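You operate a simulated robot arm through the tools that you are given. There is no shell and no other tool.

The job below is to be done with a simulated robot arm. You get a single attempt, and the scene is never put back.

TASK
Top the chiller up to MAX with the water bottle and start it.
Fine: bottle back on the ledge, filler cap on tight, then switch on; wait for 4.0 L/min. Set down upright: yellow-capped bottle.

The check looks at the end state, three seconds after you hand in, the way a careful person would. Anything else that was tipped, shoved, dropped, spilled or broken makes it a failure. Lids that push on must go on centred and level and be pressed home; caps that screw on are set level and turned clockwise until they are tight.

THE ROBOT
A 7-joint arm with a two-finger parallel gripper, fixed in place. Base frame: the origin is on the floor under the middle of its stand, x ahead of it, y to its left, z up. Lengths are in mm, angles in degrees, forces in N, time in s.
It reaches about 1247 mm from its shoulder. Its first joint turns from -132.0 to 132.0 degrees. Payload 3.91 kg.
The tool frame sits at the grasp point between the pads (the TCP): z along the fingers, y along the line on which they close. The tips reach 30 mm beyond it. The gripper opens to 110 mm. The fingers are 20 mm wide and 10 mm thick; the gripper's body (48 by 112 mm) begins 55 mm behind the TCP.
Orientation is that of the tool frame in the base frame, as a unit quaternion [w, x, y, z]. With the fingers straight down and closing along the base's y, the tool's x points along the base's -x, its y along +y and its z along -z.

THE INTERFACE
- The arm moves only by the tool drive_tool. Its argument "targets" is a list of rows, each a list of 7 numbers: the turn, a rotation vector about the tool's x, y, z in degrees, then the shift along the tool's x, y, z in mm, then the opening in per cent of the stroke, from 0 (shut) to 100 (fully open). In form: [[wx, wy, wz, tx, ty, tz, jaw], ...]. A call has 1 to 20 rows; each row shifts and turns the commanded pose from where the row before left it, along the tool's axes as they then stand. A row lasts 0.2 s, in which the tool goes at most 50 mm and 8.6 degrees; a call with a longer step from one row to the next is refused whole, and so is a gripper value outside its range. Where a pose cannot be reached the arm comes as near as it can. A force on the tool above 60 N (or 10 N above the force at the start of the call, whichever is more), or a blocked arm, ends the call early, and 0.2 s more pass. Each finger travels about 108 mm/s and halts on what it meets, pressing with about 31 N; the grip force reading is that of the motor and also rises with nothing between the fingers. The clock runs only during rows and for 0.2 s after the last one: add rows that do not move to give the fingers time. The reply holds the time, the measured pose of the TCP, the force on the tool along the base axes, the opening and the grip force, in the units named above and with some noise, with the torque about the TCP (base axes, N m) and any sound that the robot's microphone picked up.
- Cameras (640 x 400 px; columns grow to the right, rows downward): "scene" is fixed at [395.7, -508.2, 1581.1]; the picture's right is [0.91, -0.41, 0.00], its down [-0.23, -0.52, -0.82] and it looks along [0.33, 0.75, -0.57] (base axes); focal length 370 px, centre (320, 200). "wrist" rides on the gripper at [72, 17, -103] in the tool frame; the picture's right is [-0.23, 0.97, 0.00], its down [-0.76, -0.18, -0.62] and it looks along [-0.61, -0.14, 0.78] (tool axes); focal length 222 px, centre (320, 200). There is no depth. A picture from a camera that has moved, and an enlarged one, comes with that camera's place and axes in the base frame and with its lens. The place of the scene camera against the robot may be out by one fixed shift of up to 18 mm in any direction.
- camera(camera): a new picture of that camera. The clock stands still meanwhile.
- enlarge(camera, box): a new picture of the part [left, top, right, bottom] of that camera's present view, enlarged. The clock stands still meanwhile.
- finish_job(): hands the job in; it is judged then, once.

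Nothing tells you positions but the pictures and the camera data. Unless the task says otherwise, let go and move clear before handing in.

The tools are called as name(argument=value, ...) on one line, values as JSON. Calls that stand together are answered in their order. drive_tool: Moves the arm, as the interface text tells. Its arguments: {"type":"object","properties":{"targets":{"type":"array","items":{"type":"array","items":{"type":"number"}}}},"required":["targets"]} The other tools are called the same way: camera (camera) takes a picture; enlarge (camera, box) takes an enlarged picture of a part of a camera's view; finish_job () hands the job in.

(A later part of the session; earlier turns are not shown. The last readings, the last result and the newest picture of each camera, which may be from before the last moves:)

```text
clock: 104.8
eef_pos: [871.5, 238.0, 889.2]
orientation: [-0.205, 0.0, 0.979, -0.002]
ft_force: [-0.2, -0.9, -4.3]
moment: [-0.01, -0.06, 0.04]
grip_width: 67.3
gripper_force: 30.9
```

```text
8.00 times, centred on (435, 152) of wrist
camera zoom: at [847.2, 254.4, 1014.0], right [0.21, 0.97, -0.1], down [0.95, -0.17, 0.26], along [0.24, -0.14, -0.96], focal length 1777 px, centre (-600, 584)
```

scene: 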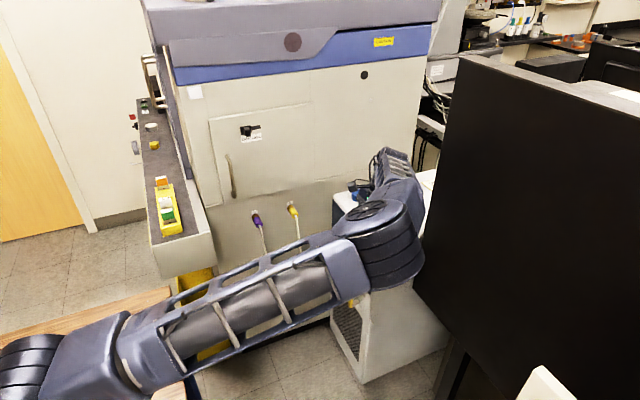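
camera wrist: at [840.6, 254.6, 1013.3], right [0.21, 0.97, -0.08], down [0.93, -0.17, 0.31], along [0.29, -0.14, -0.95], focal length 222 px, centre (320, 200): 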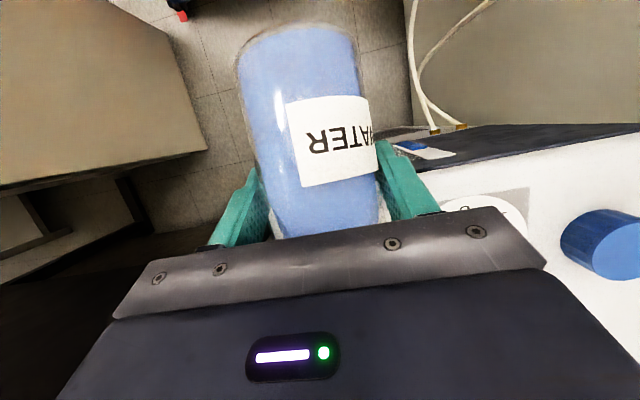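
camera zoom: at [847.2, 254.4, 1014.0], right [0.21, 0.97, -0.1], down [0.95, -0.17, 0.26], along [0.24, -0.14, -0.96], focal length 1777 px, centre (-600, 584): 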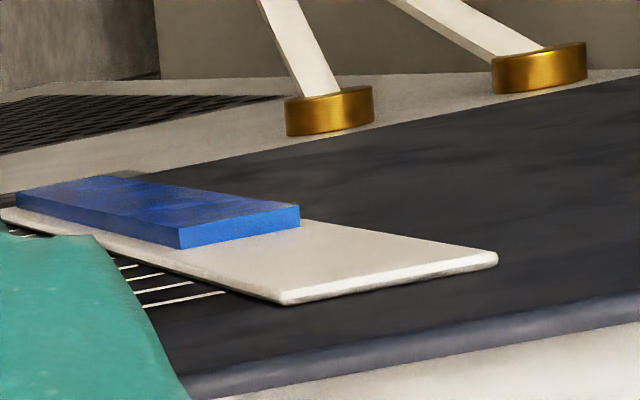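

drive_tool(targets=[[0, 1, 0, 0, 0, 0, 45], [0, 1, 0, 0, 0, 0, 45], [0, 0, 0, 0, 0, 0, 45], [0, 0, 0, 0, 0, 0, 45], [0, 0, 0, 0, 0, 0, 45], [0, 0, 0, 0, 0, 0, 45], [0, 0, 0, 0, 0, 0, 45], [0, 0, 0, 0, 0, 0, 45], [0, 0, 0, 0, 0, 0, 45], [0, 0, 0, 0, 0, 0, 45], [0, 0, 0, 0, 0, 0, 45], [0, 0, 0, 0, 0, 0, 45]])

enlarge(camera="wrist", box=[395, 132, 475, 172])

camera(camera="scene")

```text
clock: 107.4
eef_pos: [871.8, 237.8, 889.0]
orientation: [-0.223, 0.0, 0.975, -0.002]
ft_force: [0.1, -0.4, -4.6]
moment: [0.02, -0.03, 0.0]
grip_width: 66.8
gripper_force: 31.4
```

```text
8.00 times, centred on (435, 152) of wrist
camera zoom: at [851.6, 254.9, 1015.0], right [0.2, 0.97, -0.1], down [0.96, -0.18, 0.23], along [0.21, -0.14, -0.97], focal length 1777 px, centre (-600, 584)
```

zoom: 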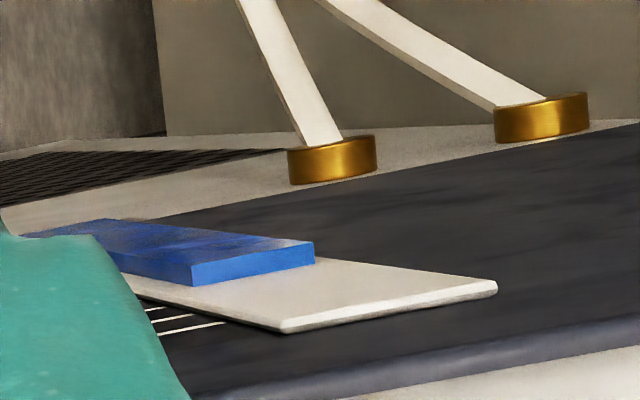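

```text
taken
```

scene: 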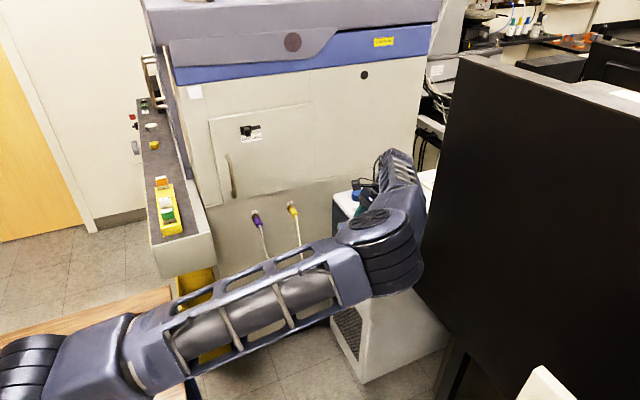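

Level about tick 7.8. Another 2° and hold.

drive_tool(targets=[[0, 1, 0, 0, 0, 0, 45], [0, 1, 0, 0, 0, 0, 45], [0, 0, 0, 0, 0, 0, 45], [0, 0, 0, 0, 0, 0, 45], [0, 0, 0, 0, 0, 0, 45], [0, 0, 0, 0, 0, 0, 45], [0, 0, 0, 0, 0, 0, 45], [0, 0, 0, 0, 0, 0, 45], [0, 0, 0, 0, 0, 0, 45], [0, 0, 0, 0, 0, 0, 45]])

enlarge(camera="wrist", box=[395, 140, 475, 180])

```text
clock: 109.6
eef_pos: [871.5, 237.4, 890.0]
orientation: [-0.239, 0.0, 0.971, -0.003]
ft_force: [0.2, 0.0, -4.6]
moment: [0.0, -0.03, 0.04]
grip_width: 67.2
gripper_force: 31.0
```

```text
8.00 times, centred on (435, 160) of wrist
camera zoom: at [856.3, 254.6, 1015.9], right [0.2, 0.97, -0.11], down [0.96, -0.18, 0.2], along [0.17, -0.15, -0.97], focal length 1777 px, centre (-600, 520)
```

zoom: 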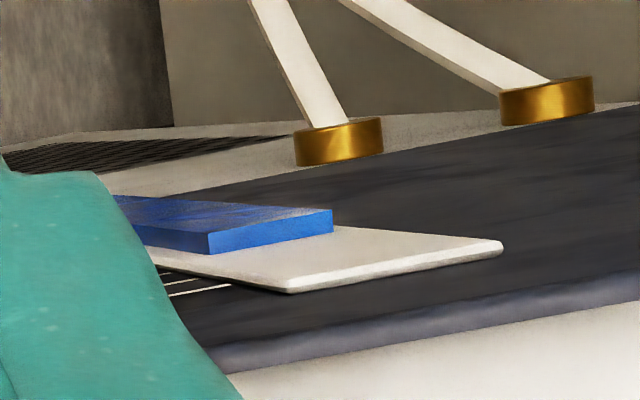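

drive_tool(targets=[[0, 1, 0, 0, 0, 0, 45], [0, 1, 0, 0, 0, 0, 45], [0, 1, 0, 0, 0, 0, 45], [0, 0, 0, 0, 0, 0, 45], [0, 0, 0, 0, 0, 0, 45], [0, 0, 0, 0, 0, 0, 45], [0, 0, 0, 0, 0, 0, 45], [0, 0, 0, 0, 0, 0, 45], [0, 0, 0, 0, 0, 0, 45], [0, 0, 0, 0, 0, 0, 45], [0, 0, 0, 0, 0, 0, 45]])

enlarge(camera="wrist", box=[395, 140, 475, 180])

camera(camera="scene")

```text
clock: 112.0
eef_pos: [871.3, 238.1, 891.4]
orientation: [-0.265, -0.001, 0.964, -0.003]
ft_force: [0.2, 0.3, -3.9]
moment: [-0.02, -0.05, 0.01]
grip_width: 67.0
gripper_force: 31.1
```

```text
8.00 times, centred on (435, 160) of wrist
camera zoom: at [862.5, 254.6, 1017.1], right [0.19, 0.97, -0.12], down [0.97, -0.18, 0.15], along [0.12, -0.15, -0.98], focal length 1777 px, centre (-600, 520)
```

zoom: 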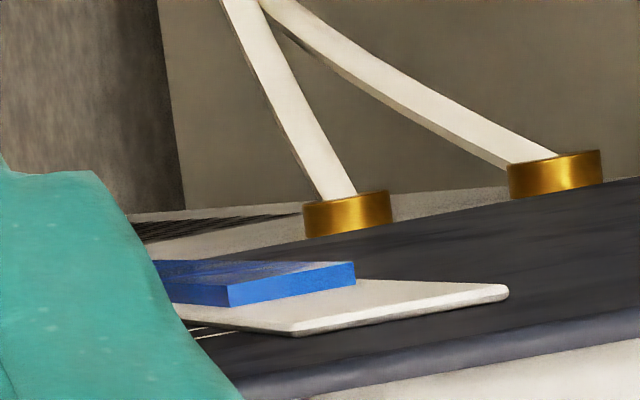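

```text
taken
```

scene: 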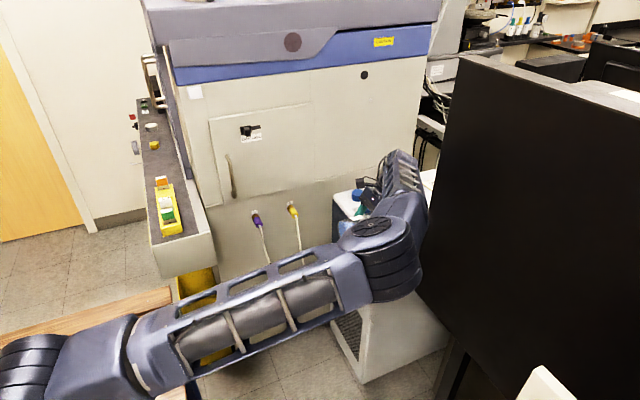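

The gauge is now nearly edge-on, so I'll tip back to stop the flow and read it properly.

drive_tool(targets=[[0, -8, 0, 0, 0, 0, 45], [0, -8, 0, 0, 0, 0, 45], [0, -8, 0, 0, 0, 0, 45], [0, -7, 0, 0, 0, 0, 45], [0, 0, 0, 0, 0, 0, 45], [0, 0, 0, 0, 0, 0, 45]])

camera(camera="wrist")

enlarge(camera="wrist", box=[360, 70, 480, 140])

camera(camera="scene")

```text
clock: 113.4
eef_pos: [872.2, 237.4, 891.1]
orientation: [0.004, -0.001, 1.0, -0.002]
ft_force: [1.1, 0.0, -4.4]
moment: [0.0, -0.01, 0.03]
grip_width: 66.9
gripper_force: 30.7
```

```text
taken
camera wrist: at [799.7, 255.2, 994.4], right [0.23, 0.97, 0.0], down [0.76, -0.17, 0.63], along [0.61, -0.14, -0.78], focal length 222 px, centre (320, 200)
```

wrist: 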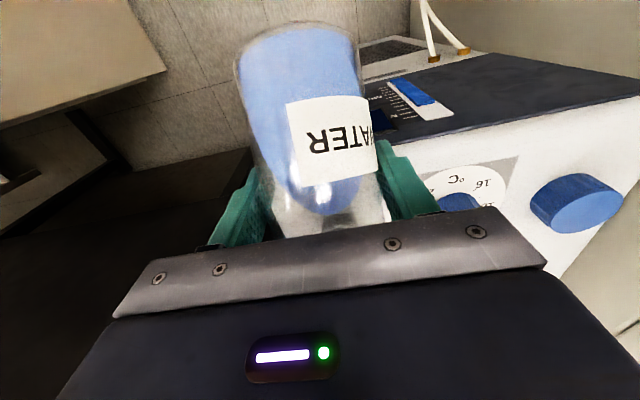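

```text
5.33 times, centred on (420, 105) of wrist
camera zoom: at [799.7, 255.2, 994.4], right [0.23, 0.97, 0.0], down [0.76, -0.17, 0.63], along [0.61, -0.14, -0.78], focal length 1185 px, centre (-213, 707)
```

zoom: 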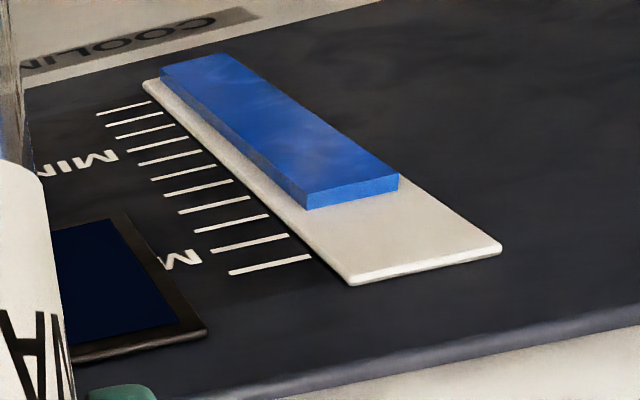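

```text
taken
```

scene: 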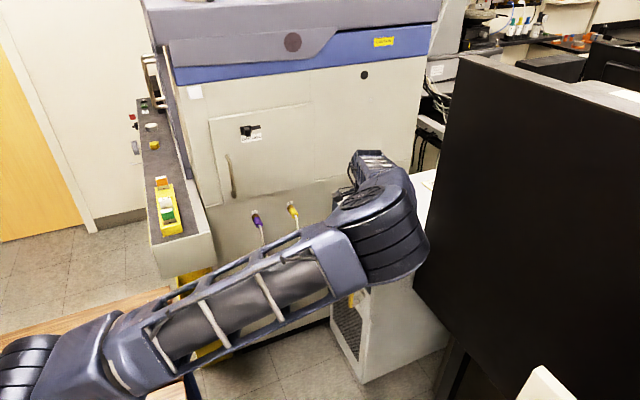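

The level is now near the tick just below MAX, but the raised strip causes parallax. I'll back off, set the bottle upright and view the gauge square-on before topping up the last bit.

drive_tool(targets=[[0, 0, 0, 20, 0, -7, 45], [0, 0, 0, 45, 0, -7, 45], [0, 0, 0, 45, 0, -7, 45], [0, -8, 0, 0, 0, 0, 45], [0, -8, 0, 0, 0, 0, 45], [0, -8, 0, 0, 0, 0, 45], [0, -8, 0, 0, 0, 0, 45], [0, -8, 0, 0, 0, 0, 45], [0, -8, 0, 0, 0, 0, 45], [0, -8, 0, 0, 0, 0, 45], [0, -4.5, 0, 0, 0, 0, 45], [0, 0, 0, 0, 0, 0, 45]])

camera(camera="wrist")

camera(camera="scene")

```text
clock: 116.0
eef_pos: [760.8, 235.9, 910.3]
orientation: [0.506, -0.002, 0.863, -0.001]
ft_force: [0.1, -0.4, -3.6]
moment: [0.01, 0.04, 0.03]
grip_width: 66.7
gripper_force: 30.7
```

```text
taken
camera wrist: at [636.5, 253.1, 898.8], right [0.11, 0.97, 0.2], down [-0.17, -0.17, 0.97], along [0.98, -0.14, 0.15], focal length 222 px, centre (320, 200)
```

wrist: 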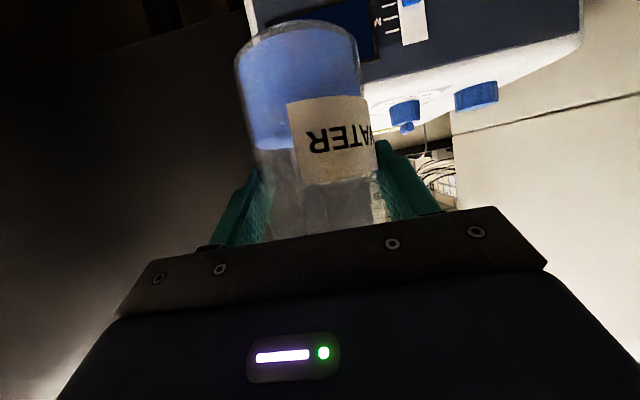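

```text
taken
```

scene: 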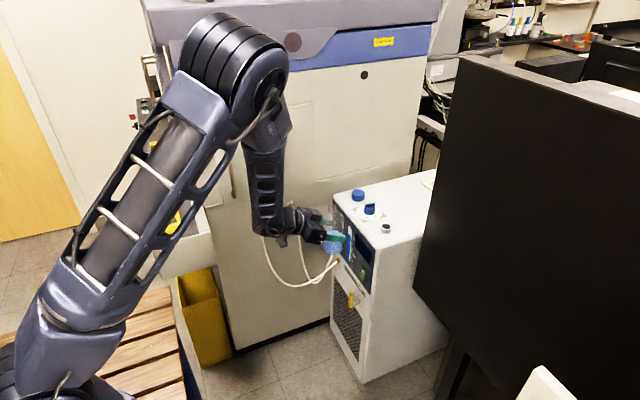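

Good posture again. I'll check the chiller top for any spilled water and lower the camera to gauge height.

enlarge(camera="scene", box=[325, 175, 435, 275])

drive_tool(targets=[[0, 0, 0, 26.2, -9.3, 15.1, 45], [0, 0, 0, 26.2, -9.3, 15.1, 45], [0, 0, 0, 26.2, -9.3, 15.1, 45], [0, 0, 0, 26.2, -9.3, 15.1, 45], [0, 0, 0, 0, 0, 0, 45]])

camera(camera="wrist")

enlarge(camera="scene", box=[325, 175, 435, 305])

```text
4.00 times, centred on (380, 225) of scene
camera zoom: at [395.7, -508.2, 1581.1], right [0.91, -0.41, 0.0], down [-0.23, -0.52, -0.82], along [0.33, 0.75, -0.57], focal length 1480 px, centre (80, 100)
```

zoom: 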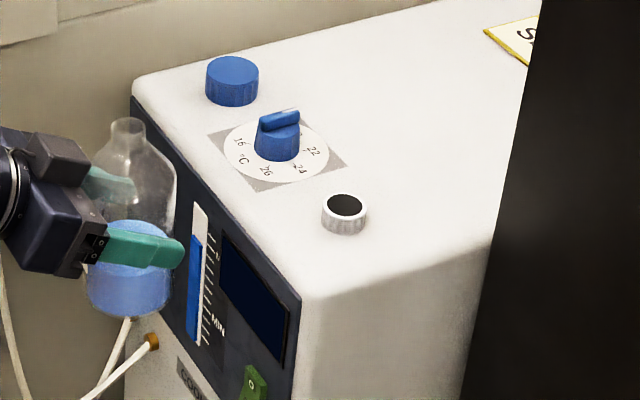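

```text
clock: 117.2
eef_pos: [761.8, 198.8, 787.7]
orientation: [0.506, -0.003, 0.862, 0.0]
ft_force: [0.0, -0.1, -4.5]
moment: [0.01, 0.0, 0.02]
grip_width: 67.0
gripper_force: 30.9
```

```text
taken
camera wrist: at [638.2, 216.0, 775.5], right [0.11, 0.97, 0.19], down [-0.17, -0.17, 0.97], along [0.98, -0.14, 0.15], focal length 222 px, centre (320, 200)
```

wrist: 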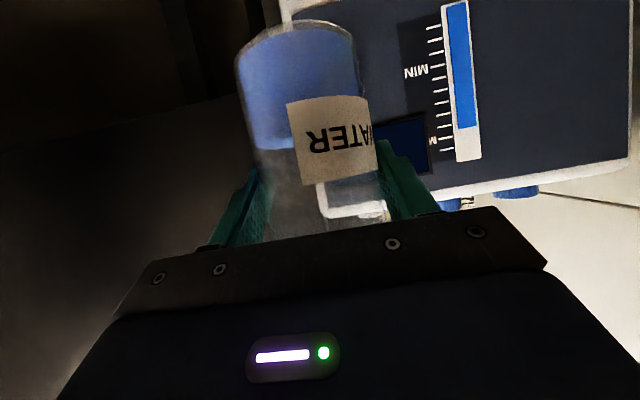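

```text
3.08 times, centred on (380, 240) of scene
camera zoom: at [395.7, -508.2, 1581.1], right [0.91, -0.41, 0.0], down [-0.23, -0.52, -0.82], along [0.33, 0.75, -0.57], focal length 1138 px, centre (135, 77)
```

zoom: 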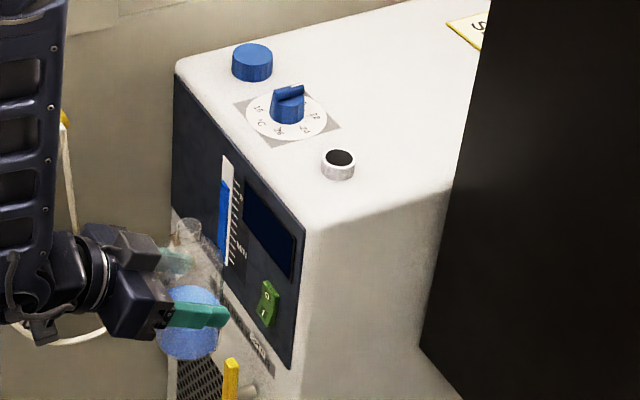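

No spill on the chiller top. Now a square-on close-up of the gauge.

enlarge(camera="wrist", box=[400, 60, 500, 180])

enlarge(camera="wrist", box=[420, 100, 490, 170])

enlarge(camera="scene", box=[340, 220, 370, 260])

```text
3.33 times, centred on (450, 120) of wrist
camera zoom: at [638.2, 216.0, 775.5], right [0.11, 0.97, 0.19], down [-0.17, -0.17, 0.97], along [0.98, -0.14, 0.15], focal length 740 px, centre (-113, 467)
```

zoom: 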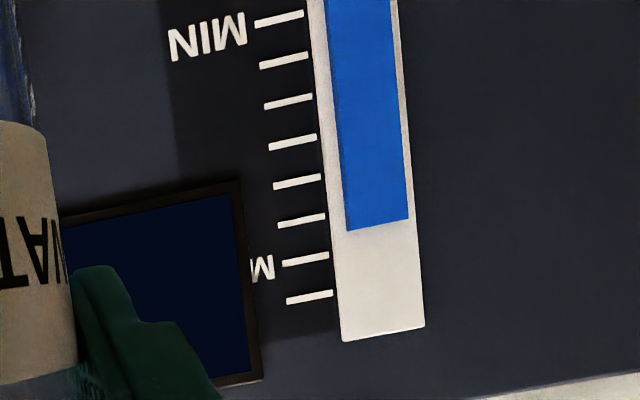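

```text
5.71 times, centred on (455, 135) of wrist
camera zoom: at [638.2, 216.0, 775.5], right [0.11, 0.97, 0.19], down [-0.17, -0.17, 0.97], along [0.98, -0.14, 0.15], focal length 1269 px, centre (-451, 571)
```

zoom: 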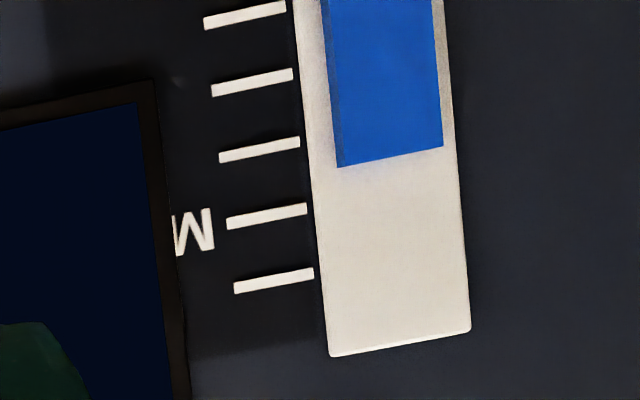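

```text
10.00 times, centred on (355, 240) of scene
camera zoom: at [395.7, -508.2, 1581.1], right [0.91, -0.41, 0.0], down [-0.23, -0.52, -0.82], along [0.33, 0.75, -0.57], focal length 3700 px, centre (-30, -200)
```

zoom: 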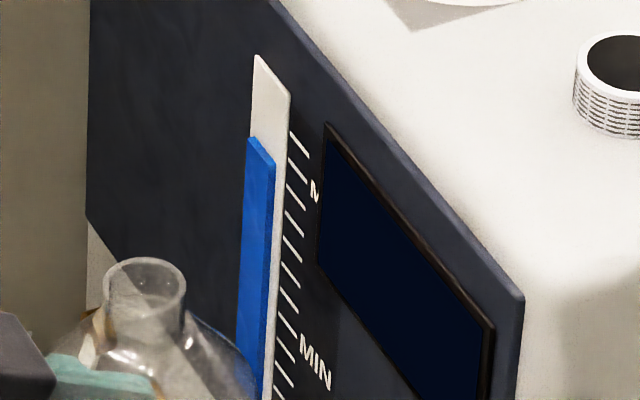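

The true level is at tick 9.5, i.e. half a tick below MAX. I'll return to the pour position for a short final top-up.

drive_tool(targets=[[0, 0, 0, -26.2, 9.3, -15.1, 45], [0, 0, 0, -26.2, 9.3, -15.1, 45], [0, 0, 0, -26.2, 9.3, -15.1, 45], [0, 0, 0, -26.2, 9.3, -15.1, 45], [0, 8, 0, 0, 0, 0, 45], [0, 8, 0, 0, 0, 0, 45], [0, 8, 0, 0, 0, 0, 45], [0, 8, 0, 0, 0, 0, 45], [0, 8, 0, 0, 0, 0, 45], [0, 8, 0, 0, 0, 0, 45], [0, 8, 0, 0, 0, 0, 45], [0, 4.5, 0, 0, 0, 0, 45], [0, 0, 0, -45, 0, 7, 45], [0, 0, 0, -45, 0, 7, 45], [0, 0, 0, -20, 0, 7, 45], [0, 0, 0, 0, 0, 0, 45]])

enlarge(camera="wrist", box=[360, 70, 480, 140])

```text
clock: 120.6
eef_pos: [871.6, 238.9, 890.8]
orientation: [0.003, 0.0, 1.0, -0.001]
ft_force: [0.0, 0.1, -5.4]
moment: [0.0, -0.07, 0.01]
grip_width: 67.0
gripper_force: 31.3
```

```text
5.33 times, centred on (420, 105) of wrist
camera zoom: at [799.2, 255.3, 995.0], right [0.23, 0.97, 0.0], down [0.76, -0.17, 0.63], along [0.61, -0.14, -0.78], focal length 1185 px, centre (-213, 707)
```

zoom: 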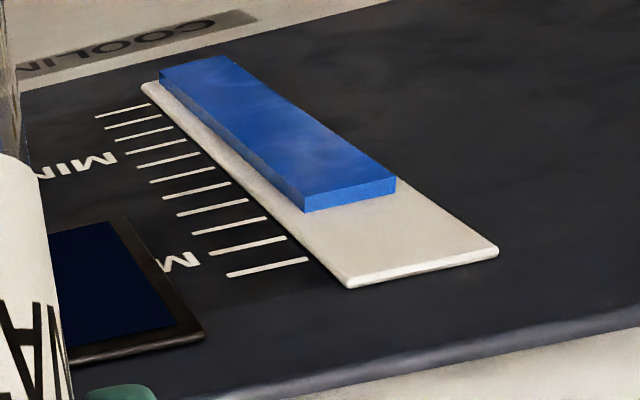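

Same reference view. Tilting to ~91°, holding ~1 s, then tipping back to re-read.

drive_tool(targets=[[0, 8, 0, 0, 0, 0, 45], [0, 8, 0, 0, 0, 0, 45], [0, 8, 0, 0, 0, 0, 45], [0, 7, 0, 0, 0, 0, 45], [0, 0, 0, 0, 0, 0, 45], [0, 0, 0, 0, 0, 0, 45], [0, 0, 0, 0, 0, 0, 45], [0, 0, 0, 0, 0, 0, 45], [0, 0, 0, 0, 0, 0, 45], [0, -8, 0, 0, 0, 0, 45], [0, -8, 0, 0, 0, 0, 45], [0, -8, 0, 0, 0, 0, 45], [0, -7, 0, 0, 0, 0, 45], [0, 0, 0, 0, 0, 0, 45], [0, 0, 0, 0, 0, 0, 45]])

enlarge(camera="wrist", box=[360, 70, 480, 140])

```text
clock: 123.8
eef_pos: [871.0, 237.3, 888.6]
orientation: [0.003, 0.0, 1.0, -0.003]
ft_force: [0.5, 0.3, -3.9]
moment: [-0.01, -0.03, 0.01]
grip_width: 67.1
gripper_force: 31.1
```

```text
5.33 times, centred on (420, 105) of wrist
camera zoom: at [798.9, 254.7, 993.6], right [0.23, 0.97, 0.0], down [0.76, -0.17, 0.63], along [0.61, -0.14, -0.78], focal length 1185 px, centre (-213, 707)
```

zoom: 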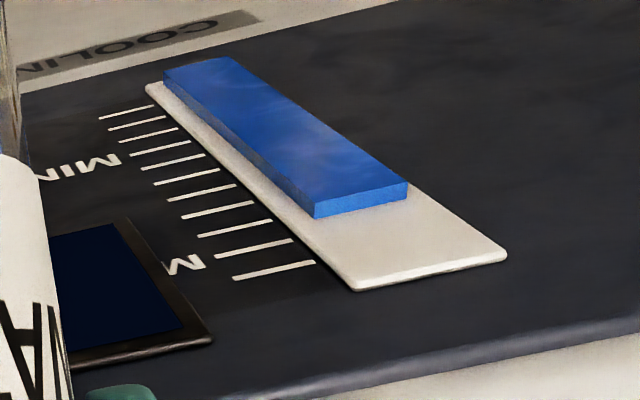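

Gained about 0.22 tick (now ~9.7). One more similar pour, slightly further tilted.

drive_tool(targets=[[0, 8, 0, 0, 0, 0, 45], [0, 8, 0, 0, 0, 0, 45], [0, 8, 0, 0, 0, 0, 45], [0, 8, 0, 0, 0, 0, 45], [0, 0, 0, 0, 0, 0, 45], [0, 0, 0, 0, 0, 0, 45], [0, 0, 0, 0, 0, 0, 45], [0, 0, 0, 0, 0, 0, 45], [0, 0, 0, 0, 0, 0, 45], [0, -8, 0, 0, 0, 0, 45], [0, -8, 0, 0, 0, 0, 45], [0, -8, 0, 0, 0, 0, 45], [0, -8, 0, 0, 0, 0, 45], [0, 0, 0, 0, 0, 0, 45], [0, 0, 0, 0, 0, 0, 45]])

enlarge(camera="wrist", box=[360, 70, 480, 140])

```text
clock: 127.0
eef_pos: [871.1, 238.2, 890.2]
orientation: [0.002, -0.001, 1.0, -0.002]
ft_force: [-0.2, -0.7, -3.9]
moment: [0.01, -0.06, 0.03]
grip_width: 67.1
gripper_force: 31.2
```

```text
5.33 times, centred on (420, 105) of wrist
camera zoom: at [798.4, 254.3, 993.9], right [0.23, 0.97, 0.0], down [0.76, -0.17, 0.63], along [0.61, -0.14, -0.78], focal length 1185 px, centre (-213, 707)
```

zoom: 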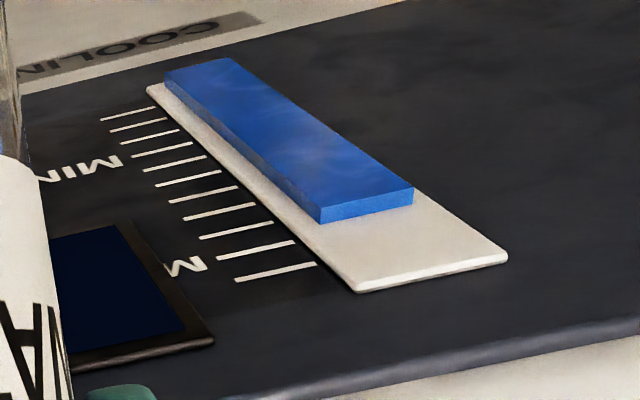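

Apparent reading is ~0.12 tick short of MAX now. One last shorter dose.

drive_tool(targets=[[0, 8, 0, 0, 0, 0, 45], [0, 8, 0, 0, 0, 0, 45], [0, 8, 0, 0, 0, 0, 45], [0, 8, 0, 0, 0, 0, 45], [0, 0, 0, 0, 0, 0, 45], [0, 0, 0, 0, 0, 0, 45], [0, 0, 0, 0, 0, 0, 45], [0, -8, 0, 0, 0, 0, 45], [0, -8, 0, 0, 0, 0, 45], [0, -8, 0, 0, 0, 0, 45], [0, -8, 0, 0, 0, 0, 45], [0, 0, 0, 0, 0, 0, 45], [0, 0, 0, 0, 0, 0, 45]])

enlarge(camera="wrist", box=[360, 70, 480, 140])

```text
clock: 129.8
eef_pos: [869.7, 237.4, 890.3]
orientation: [0.003, 0.0, 1.0, -0.002]
ft_force: [0.0, 0.3, -3.3]
moment: [-0.01, -0.03, -0.01]
grip_width: 66.8
gripper_force: 30.7
```

```text
5.33 times, centred on (420, 105) of wrist
camera zoom: at [799.0, 254.5, 993.1], right [0.23, 0.97, 0.0], down [0.76, -0.17, 0.63], along [0.61, -0.14, -0.78], focal length 1185 px, centre (-213, 707)
```

zoom: 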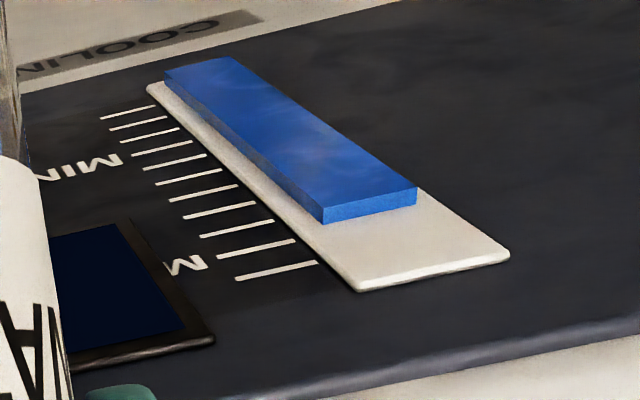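

Now very close to MAX. I'll back off and check the gauge square-on again.

drive_tool(targets=[[0, 0, 0, 20, 0, -7, 45], [0, 0, 0, 45, 0, -7, 45], [0, 0, 0, 45, 0, -7, 45], [0, -8, 0, 0, 0, 0, 45], [0, -8, 0, 0, 0, 0, 45], [0, -8, 0, 0, 0, 0, 45], [0, -8, 0, 0, 0, 0, 45], [0, -8, 0, 0, 0, 0, 45], [0, -8, 0, 0, 0, 0, 45], [0, -8, 0, 0, 0, 0, 45], [0, -4.5, 0, 0, 0, 0, 45], [0, 0, 0, 26.2, -9.3, 15.1, 45], [0, 0, 0, 26.2, -9.3, 15.1, 45], [0, 0, 0, 26.2, -9.3, 15.1, 45], [0, 0, 0, 31, -9.3, 18, 45], [0, 0, 0, 0, 0, 0, 45]])

enlarge(camera="wrist", box=[420, 90, 490, 160])

enlarge(camera="scene", box=[325, 175, 435, 275])

```text
clock: 133.2
eef_pos: [760.8, 200.7, 784.6]
orientation: [0.506, -0.002, 0.863, 0.0]
ft_force: [0.0, -0.2, -4.8]
moment: [-0.02, 0.02, -0.02]
grip_width: 67.2
gripper_force: 31.2
```

```text
5.71 times, centred on (455, 125) of wrist
camera zoom: at [636.9, 217.4, 772.5], right [0.11, 0.97, 0.19], down [-0.17, -0.17, 0.97], along [0.98, -0.14, 0.15], focal length 1269 px, centre (-451, 629)
```

zoom: 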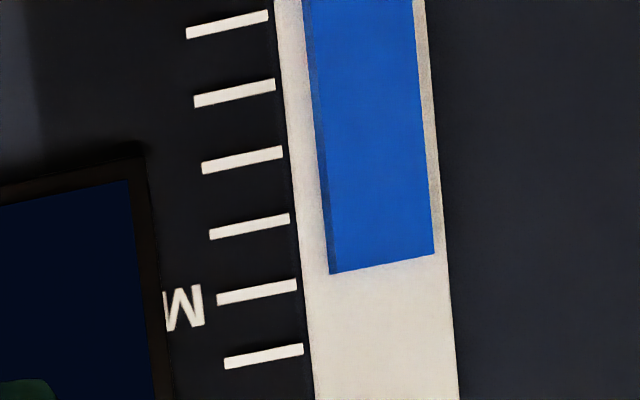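

```text
4.00 times, centred on (380, 225) of scene
camera zoom: at [395.7, -508.2, 1581.1], right [0.91, -0.41, 0.0], down [-0.23, -0.52, -0.82], along [0.33, 0.75, -0.57], focal length 1480 px, centre (80, 100)
```

zoom: 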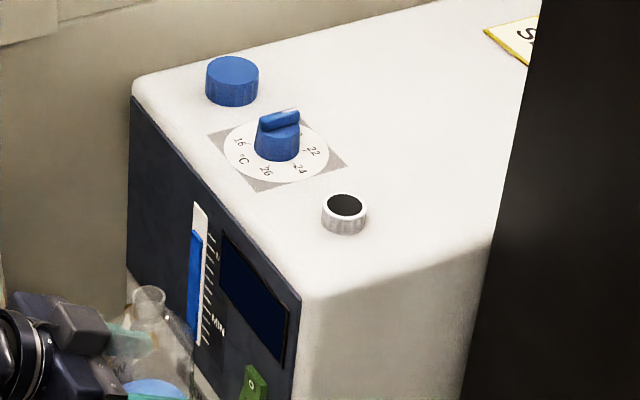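

The level is within about 1 mm of the MAX line and the chiller top is dry. Now I'll carry the bottle back to the ledge by the same route, upright.

drive_tool(targets=[[0, 0, 0, -20, 4, -16, 45], [0, 0.6, 0, -24.3, 8.9, -30.7, 45], [0, 0, 0, -24.3, 8.9, -30.7, 45], [0, 0, 0, -24.3, 8.9, -30.7, 45], [0, 0, 0, -24.3, 8.9, -30.7, 45], [0, 0, 0, -24.3, 8.9, -30.7, 45], [0, 0, 0, -24.3, 8.9, -30.7, 45], [0, 0, 0, -24.3, 8.9, -30.7, 45], [0, 0, 0, -24.3, 8.9, -30.7, 45], [0, 0, 0, -24.3, 8.9, -30.7, 45], [0, 0, 0, -8, 4, -12, 45], [0, 0, 0, 0, 0, 0, 45]])

camera(camera="scene")

```text
clock: 135.8
eef_pos: [620.8, 288.0, 1150.4]
orientation: [0.502, -0.002, 0.865, -0.002]
ft_force: [1.4, 0.1, -3.9]
moment: [0.0, 0.05, -0.02]
grip_width: 66.9
gripper_force: 31.3
```

```text
taken
```

scene: 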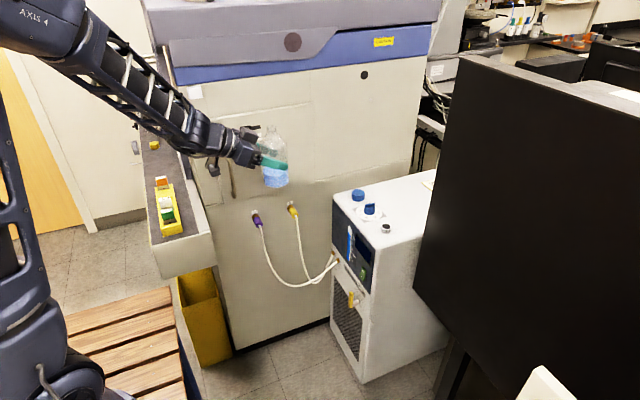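

drive_tool(targets=[[-4.96, 0, -2.86, 0, 0, 0, 45], [-4.96, 0, -2.86, 0, 0, 0, 45], [-4.96, 0, -2.86, 0, 0, 0, 45], [-4.96, 0, -2.86, 0, 0, 0, 45], [0, 0, 0, 6, 30.2, -22, 45], [0, 0, 0, 6, 30.2, -22, 45], [0, 0, 0, 6, 30.2, -22, 45], [0, 0, 0, 6, 30.2, -22, 45], [0, 0, 0, 6, 30.2, -22, 45], [0, 0, 0, 6, 30.2, -22, 45], [0, 0, 0, 0, 0, 0, 45]])

camera(camera="scene")

```text
clock: 138.2
eef_pos: [425.6, 405.3, 1184.2]
orientation: [0.491, -0.174, 0.848, 0.099]
ft_force: [0.2, 1.0, -4.3]
moment: [0.01, 0.02, -0.02]
grip_width: 67.2
gripper_force: 31.1
```

```text
taken
```

scene: 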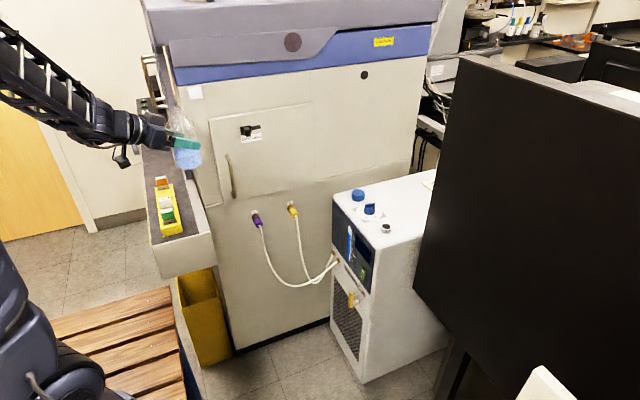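

drive_tool(targets=[[0, 0, 0, 8.9, 33.8, -10.3, 45], [0, 0, 0, 8.9, 33.8, -10.3, 45], [0, 0, 0, 8.9, 33.8, -10.3, 45], [0, 0, 0, 8.9, 33.8, -10.3, 45], [0, 0, 0, 8.9, 33.8, -10.3, 45], [-4.33, 0, -2.5, 0, 0, 0, 45], [-4.33, 0, -2.5, 0, 0, 0, 45], [-4.33, 0, -2.5, 0, 0, 0, 45], [-4.33, 0, -2.5, 0, 0, 0, 45], [0, 0, 0, 0, 0, 0, 45]])

camera(camera="scene")

```text
clock: 140.4
eef_pos: [300.8, 534.4, 1166.1]
orientation: [0.466, -0.319, 0.805, 0.182]
ft_force: [0.3, 0.5, -4.6]
moment: [-0.02, 0.01, 0.0]
grip_width: 67.1
gripper_force: 30.6
```

```text
taken
```

scene: 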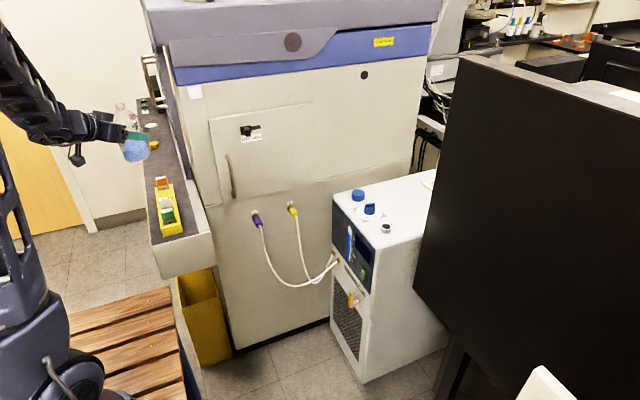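

drive_tool(targets=[[0, 0, 0, 0.95, 35.2, 14.4, 45], [0, 0, 0, 0.95, 35.2, 14.4, 45], [0, 0, 0, 0.95, 35.2, 14.4, 45], [0, 0, 0, 0.95, 35.2, 14.4, 45], [0, 0, 0, -3.9, 12, 30.8, 45], [0, 0, 0, -3.9, 12, 30.8, 45], [0, 0, 0, -3.9, 12, 30.8, 45], [0, 0, 0, -3.9, 12, 30.8, 45], [0, 0, 0, 0, 0, 0, 45]])

camera(camera="scene")

camera(camera="wrist")

```text
clock: 142.4
eef_pos: [294.8, 782.6, 1090.0]
orientation: [0.466, -0.318, 0.806, 0.18]
ft_force: [-0.7, 0.3, -4.2]
moment: [0.01, 0.04, 0.02]
grip_width: 66.8
gripper_force: 30.7
```

```text
taken
```

scene: 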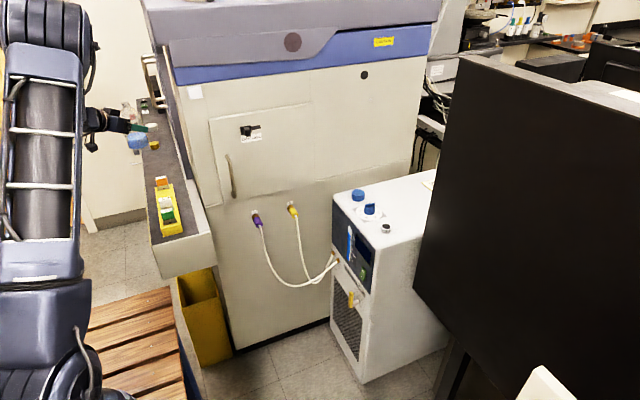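

```text
taken
camera wrist: at [191.4, 709.3, 1079.7], right [-0.58, 0.79, 0.19], down [0.0, -0.23, 0.97], along [0.81, 0.57, 0.14], focal length 222 px, centre (320, 200)
```

wrist: 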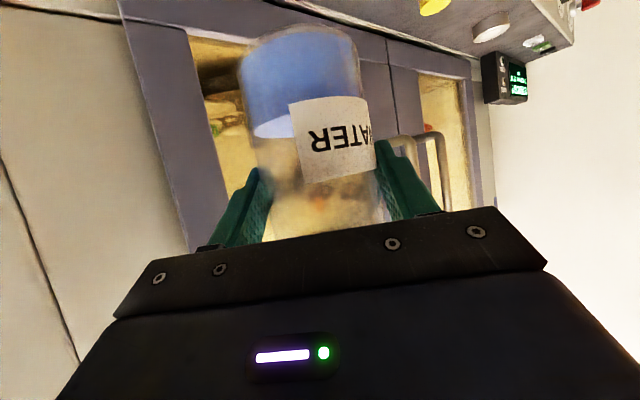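

Orientation matches the original grasp. Moving over the original spot and starting the descent.

drive_tool(targets=[[0, 0, 0, -1.9, 13.1, 31.2, 45], [0, 0, 0, -1.9, 13.1, 31.2, 45], [0, 0, 0, -1.9, 13.1, 31.2, 45], [0, 0, 0, 17.3, 0, 10, 45], [0, 0, 0, 17.3, 0, 10, 45], [0, 0, 0, 17.3, 0, 10, 45], [0, 0, 0, 8.7, 0, 5, 45], [0, 0, 0, 0, 0, 0, 45], [0, 0, 0, 0, 0, 0, 45]])

camera(camera="wrist")

enlarge(camera="scene", box=[80, 90, 220, 210])

```text
clock: 144.4
eef_pos: [325.5, 869.7, 976.0]
orientation: [0.466, -0.319, 0.805, 0.181]
ft_force: [1.2, -0.2, -4.6]
moment: [-0.05, 0.03, 0.0]
grip_width: 67.0
gripper_force: 31.2
```

```text
taken
camera wrist: at [223.5, 794.6, 965.6], right [-0.58, 0.79, 0.19], down [0.0, -0.23, 0.97], along [0.81, 0.57, 0.13], focal length 222 px, centre (320, 200)
```

wrist: 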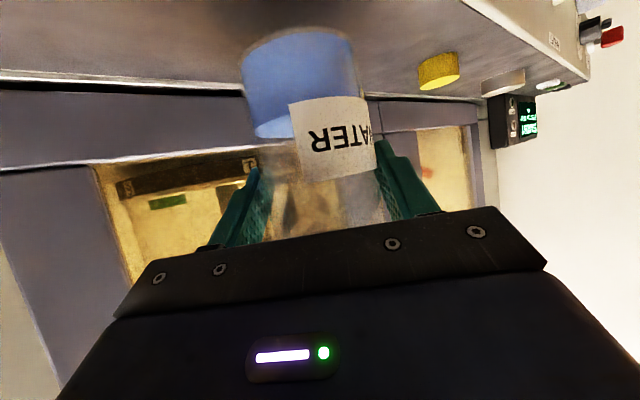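

```text
3.33 times, centred on (150, 150) of scene
camera zoom: at [395.7, -508.2, 1581.1], right [0.91, -0.41, 0.0], down [-0.23, -0.52, -0.82], along [0.33, 0.75, -0.57], focal length 1233 px, centre (887, 367)
```

zoom: 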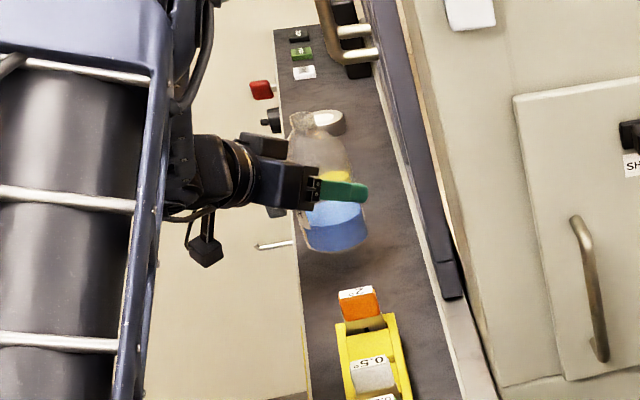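

The bottle may have rotated slightly in the grip during pouring. I'll zoom to check whether it's truly vertical before setting it down.

enlarge(camera="scene", box=[130, 110, 180, 175])

enlarge(camera="wrist", box=[200, 0, 420, 260])

```text
6.15 times, centred on (155, 142) of scene
camera zoom: at [395.7, -508.2, 1581.1], right [0.91, -0.41, 0.0], down [-0.23, -0.52, -0.82], along [0.33, 0.75, -0.57], focal length 2277 px, centre (1335, 554)
```

zoom: 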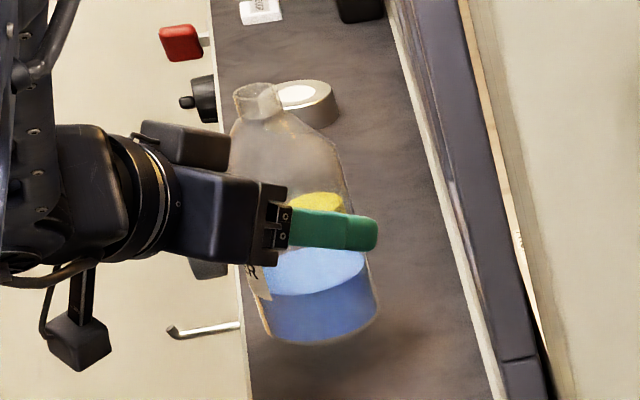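

```text
1.54 times, centred on (310, 130) of wrist
camera zoom: at [223.5, 794.6, 965.6], right [-0.58, 0.79, 0.19], down [0.0, -0.23, 0.97], along [0.81, 0.57, 0.13], focal length 342 px, centre (335, 308)
```

zoom: 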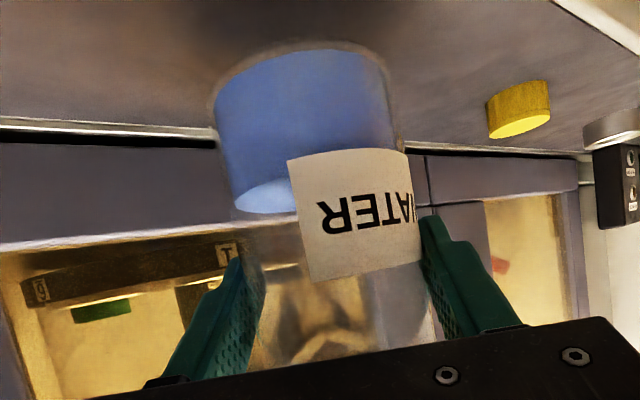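

Bottle axis looks vertical within about a degree and the base offset is nearly unchanged. Lowering gently toward contact near TCP z≈953.

drive_tool(targets=[[0, 0, 0, 6.9, 0, 4, 45], [0, 0, 0, 5.2, 0, 3, 45], [0, 0, 0, 2.6, 0, 1.5, 45], [0, 0, 0, 0, 0, 0, 45]])

drive_tool(targets=[[0, 0, 0, 0.87, 0, 0.5, 45], [0, 0, 0, 0.87, 0, 0.5, 45], [0, 0, 0, 0, 0, 0, 45]])

```text
clock: 145.4
eef_pos: [325.9, 867.3, 957.9]
orientation: [0.465, -0.318, 0.806, 0.18]
ft_force: [-0.2, -0.9, -4.5]
moment: [0.0, 0.03, 0.01]
grip_width: 67.0
gripper_force: 30.7
```

```text
clock: 146.2
eef_pos: [326.2, 867.2, 956.9]
orientation: [0.466, -0.319, 0.805, 0.182]
ft_force: [-0.1, 0.1, -4.0]
moment: [-0.02, 0.06, 0.0]
grip_width: 66.8
gripper_force: 31.0
```

drive_tool(targets=[[0, 0, 0, 0.87, 0, 0.5, 45], [0, 0, 0, 0.87, 0, 0.5, 45], [0, 0, 0, 0, 0, 0, 45]])

drive_tool(targets=[[0, 0, 0, 0.87, 0, 0.5, 45], [0, 0, 0, 0.87, 0, 0.5, 45], [0, 0, 0, 0, 0, 0, 45]])

```text
clock: 147.0
eef_pos: [325.1, 867.5, 953.5]
orientation: [0.466, -0.318, 0.806, 0.181]
ft_force: [-0.1, 0.2, -3.9]
moment: [-0.01, 0.01, -0.02]
grip_width: 66.8
gripper_force: 31.1
```

```text
clock: 147.8
eef_pos: [326.5, 867.9, 954.1]
orientation: [0.466, -0.319, 0.805, 0.181]
ft_force: [-0.1, -1.0, -1.8]
moment: [-0.04, 0.09, 0.0]
grip_width: 67.0
gripper_force: 30.8
```

drive_tool(targets=[[0, 0, 0, 0.87, 0, 0.5, 45], [0, 0, 0, 0, 0, 0, 45], [0, 0, 0, 0, 0, 0, 45]])

camera(camera="wrist")

enlarge(camera="scene", box=[130, 110, 180, 175])

```text
clock: 148.6
eef_pos: [326.7, 867.7, 953.8]
orientation: [0.466, -0.318, 0.805, 0.182]
ft_force: [0.3, -1.2, 16.0]
moment: [-0.3, 0.47, 0.03]
grip_width: 67.0
gripper_force: 30.6
```

```text
taken
camera wrist: at [223.2, 794.4, 943.5], right [-0.58, 0.79, 0.19], down [0.0, -0.24, 0.97], along [0.81, 0.57, 0.14], focal length 222 px, centre (320, 200)
```

wrist: 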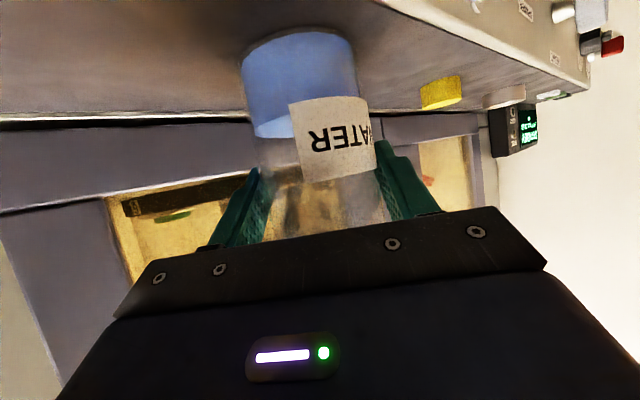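

```text
6.15 times, centred on (155, 142) of scene
camera zoom: at [395.7, -508.2, 1581.1], right [0.91, -0.41, 0.0], down [-0.23, -0.52, -0.82], along [0.33, 0.75, -0.57], focal length 2277 px, centre (1335, 554)
```

zoom: 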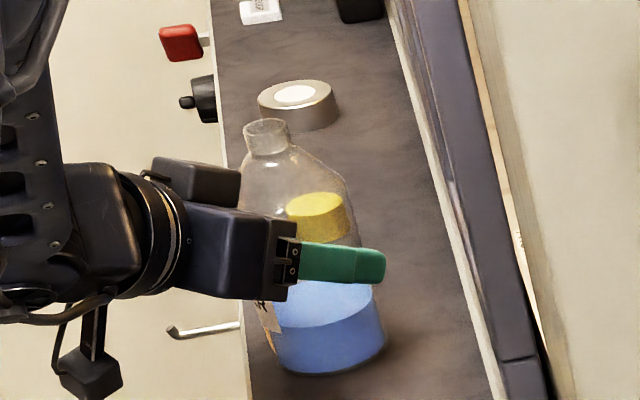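

Contact, but the moment shows it's touching at the edge nearest the hand, so the bottle leans a degree or two toward the hand. I'll lift 1 mm, pitch forward 2° and touch again.

drive_tool(targets=[[0, 0, 0, -0.87, 0, -0.5, 45], [0, 2, 0, 0, 0, 0, 45], [0, 0, 0, 0, 0, 0, 45]])

drive_tool(targets=[[0, 0, 0, 0.45, 0, 0.25, 45], [0, 0, 0, 0, 0, 0, 45], [0, 0, 0, 0, 0, 0, 45]])

```text
clock: 149.4
eef_pos: [326.3, 867.7, 952.7]
orientation: [0.452, -0.322, 0.813, 0.176]
ft_force: [3.3, 2.3, 15.8]
moment: [0.76, -0.58, -0.12]
grip_width: 67.1
gripper_force: 31.0
```

```text
clock: 150.2
eef_pos: [325.8, 867.1, 953.4]
orientation: [0.453, -0.321, 0.813, 0.176]
ft_force: [3.9, 0.2, 19.9]
moment: [0.83, -0.41, -0.11]
grip_width: 67.0
gripper_force: 31.0
```

Slightly overcorrected; backing off 1° and 1 mm.

drive_tool(targets=[[0, 0, 0, -1, 0, -0.6, 45], [0, -1.1, 0, 0, 0, 0, 45], [0, 0, 0, 0, 0, 0, 45], [0, 0, 0, 0, 0, 0, 45]])

```text
clock: 151.2
eef_pos: [325.1, 865.9, 953.7]
orientation: [0.459, -0.321, 0.809, 0.18]
ft_force: [-3.6, -0.6, 3.4]
moment: [-0.14, 0.39, -0.05]
grip_width: 67.1
gripper_force: 31.0
```

Nearly flat with a light 3 N touch. Small 0.3° correction, then opening the fingers.

drive_tool(targets=[[0, 0.3, 0, 0, 0, 0, 45], [0, 0, 0, 0, 0, 0, 45]])

drive_tool(targets=[[0, 0, 0, 0, 0, 0, 62], [0, 0, 0, 0, 0, 0, 66], [0, 0, 0, 0, 0, 0, 72], [0, 0, 0, 0, 0, 0, 80], [0, 0, 0, 0, 0, 0, 90], [0, 0, 0, 0, 0, 0, 100], [0, 0, 0, 0, 0, 0, 100]])

camera(camera="wrist")

enlarge(camera="scene", box=[130, 110, 180, 175])

```text
clock: 151.8
eef_pos: [325.0, 867.2, 954.3]
orientation: [0.457, -0.321, 0.81, 0.178]
ft_force: [0.1, -0.3, -1.8]
moment: [-0.03, 0.06, 0.01]
grip_width: 66.9
gripper_force: 31.1
```

```text
clock: 153.4
eef_pos: [326.5, 867.2, 953.5]
orientation: [0.457, -0.321, 0.81, 0.178]
ft_force: [0.4, -0.1, 0.6]
moment: [0.0, 0.01, -0.01]
grip_width: 110.3
gripper_force: 0.0
```

```text
taken
camera wrist: at [222.8, 793.2, 946.5], right [-0.58, 0.79, 0.19], down [0.02, -0.22, 0.98], along [0.82, 0.57, 0.11], focal length 222 px, centre (320, 200)
```

wrist: 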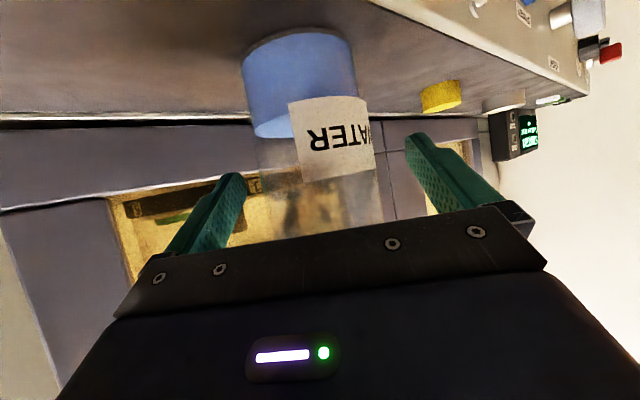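

```text
6.15 times, centred on (155, 142) of scene
camera zoom: at [395.7, -508.2, 1581.1], right [0.91, -0.41, 0.0], down [-0.23, -0.52, -0.82], along [0.33, 0.75, -0.57], focal length 2277 px, centre (1335, 554)
```

zoom: 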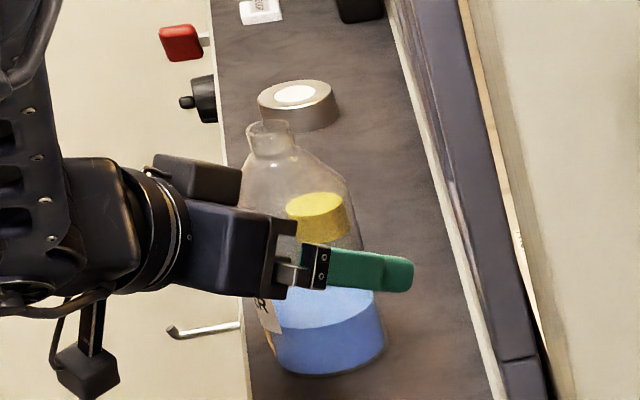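

The bottle is standing free. Retracting straight back.

drive_tool(targets=[[0, 0, 0, 9, 0, -15, 100], [0, 0, 0, 18.1, 0, -29.9, 100], [0, 0, 0, 18.1, 0, -29.9, 100], [0, 0, 0, 18.1, 0, -29.9, 100], [0, 0, 0, 0, 0, -30, 100], [0, 0, 0, -20, 0, -30, 100], [0, 0, 0, -20, 0, -30, 100], [0, 0, 0, 0, 0, 0, 100]])

camera(camera="wrist")

enlarge(camera="scene", box=[120, 90, 210, 190])

```text
clock: 155.2
eef_pos: [195.6, 746.1, 1036.8]
orientation: [0.457, -0.32, 0.81, 0.178]
ft_force: [-0.1, 0.5, -0.7]
moment: [0.0, 0.04, 0.0]
grip_width: 110.2
gripper_force: 0.1
```

```text
taken
camera wrist: at [93.3, 672.7, 1029.2], right [-0.58, 0.79, 0.19], down [0.02, -0.22, 0.98], along [0.82, 0.57, 0.11], focal length 222 px, centre (320, 200)
```

wrist: 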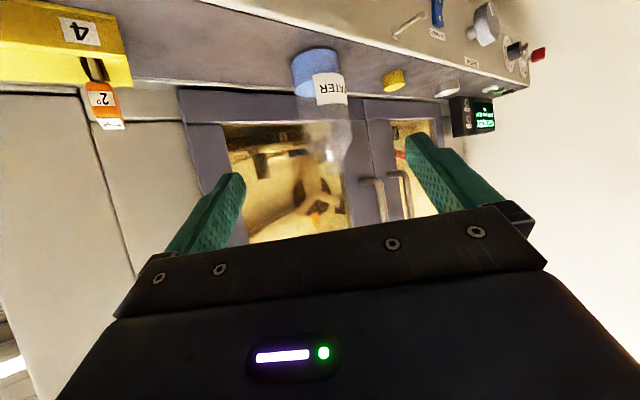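

```text
4.00 times, centred on (165, 140) of scene
camera zoom: at [395.7, -508.2, 1581.1], right [0.91, -0.41, 0.0], down [-0.23, -0.52, -0.82], along [0.33, 0.75, -0.57], focal length 1480 px, centre (940, 440)
```

zoom: 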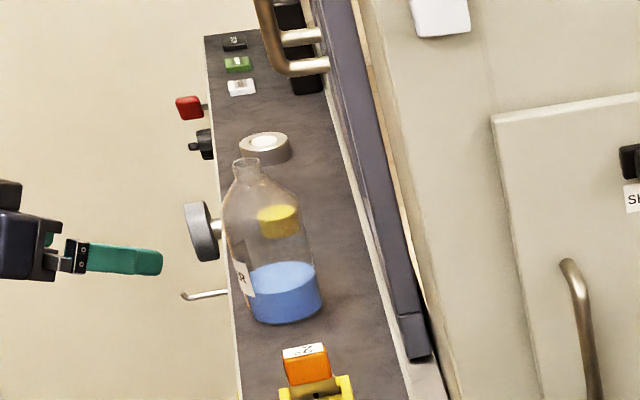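

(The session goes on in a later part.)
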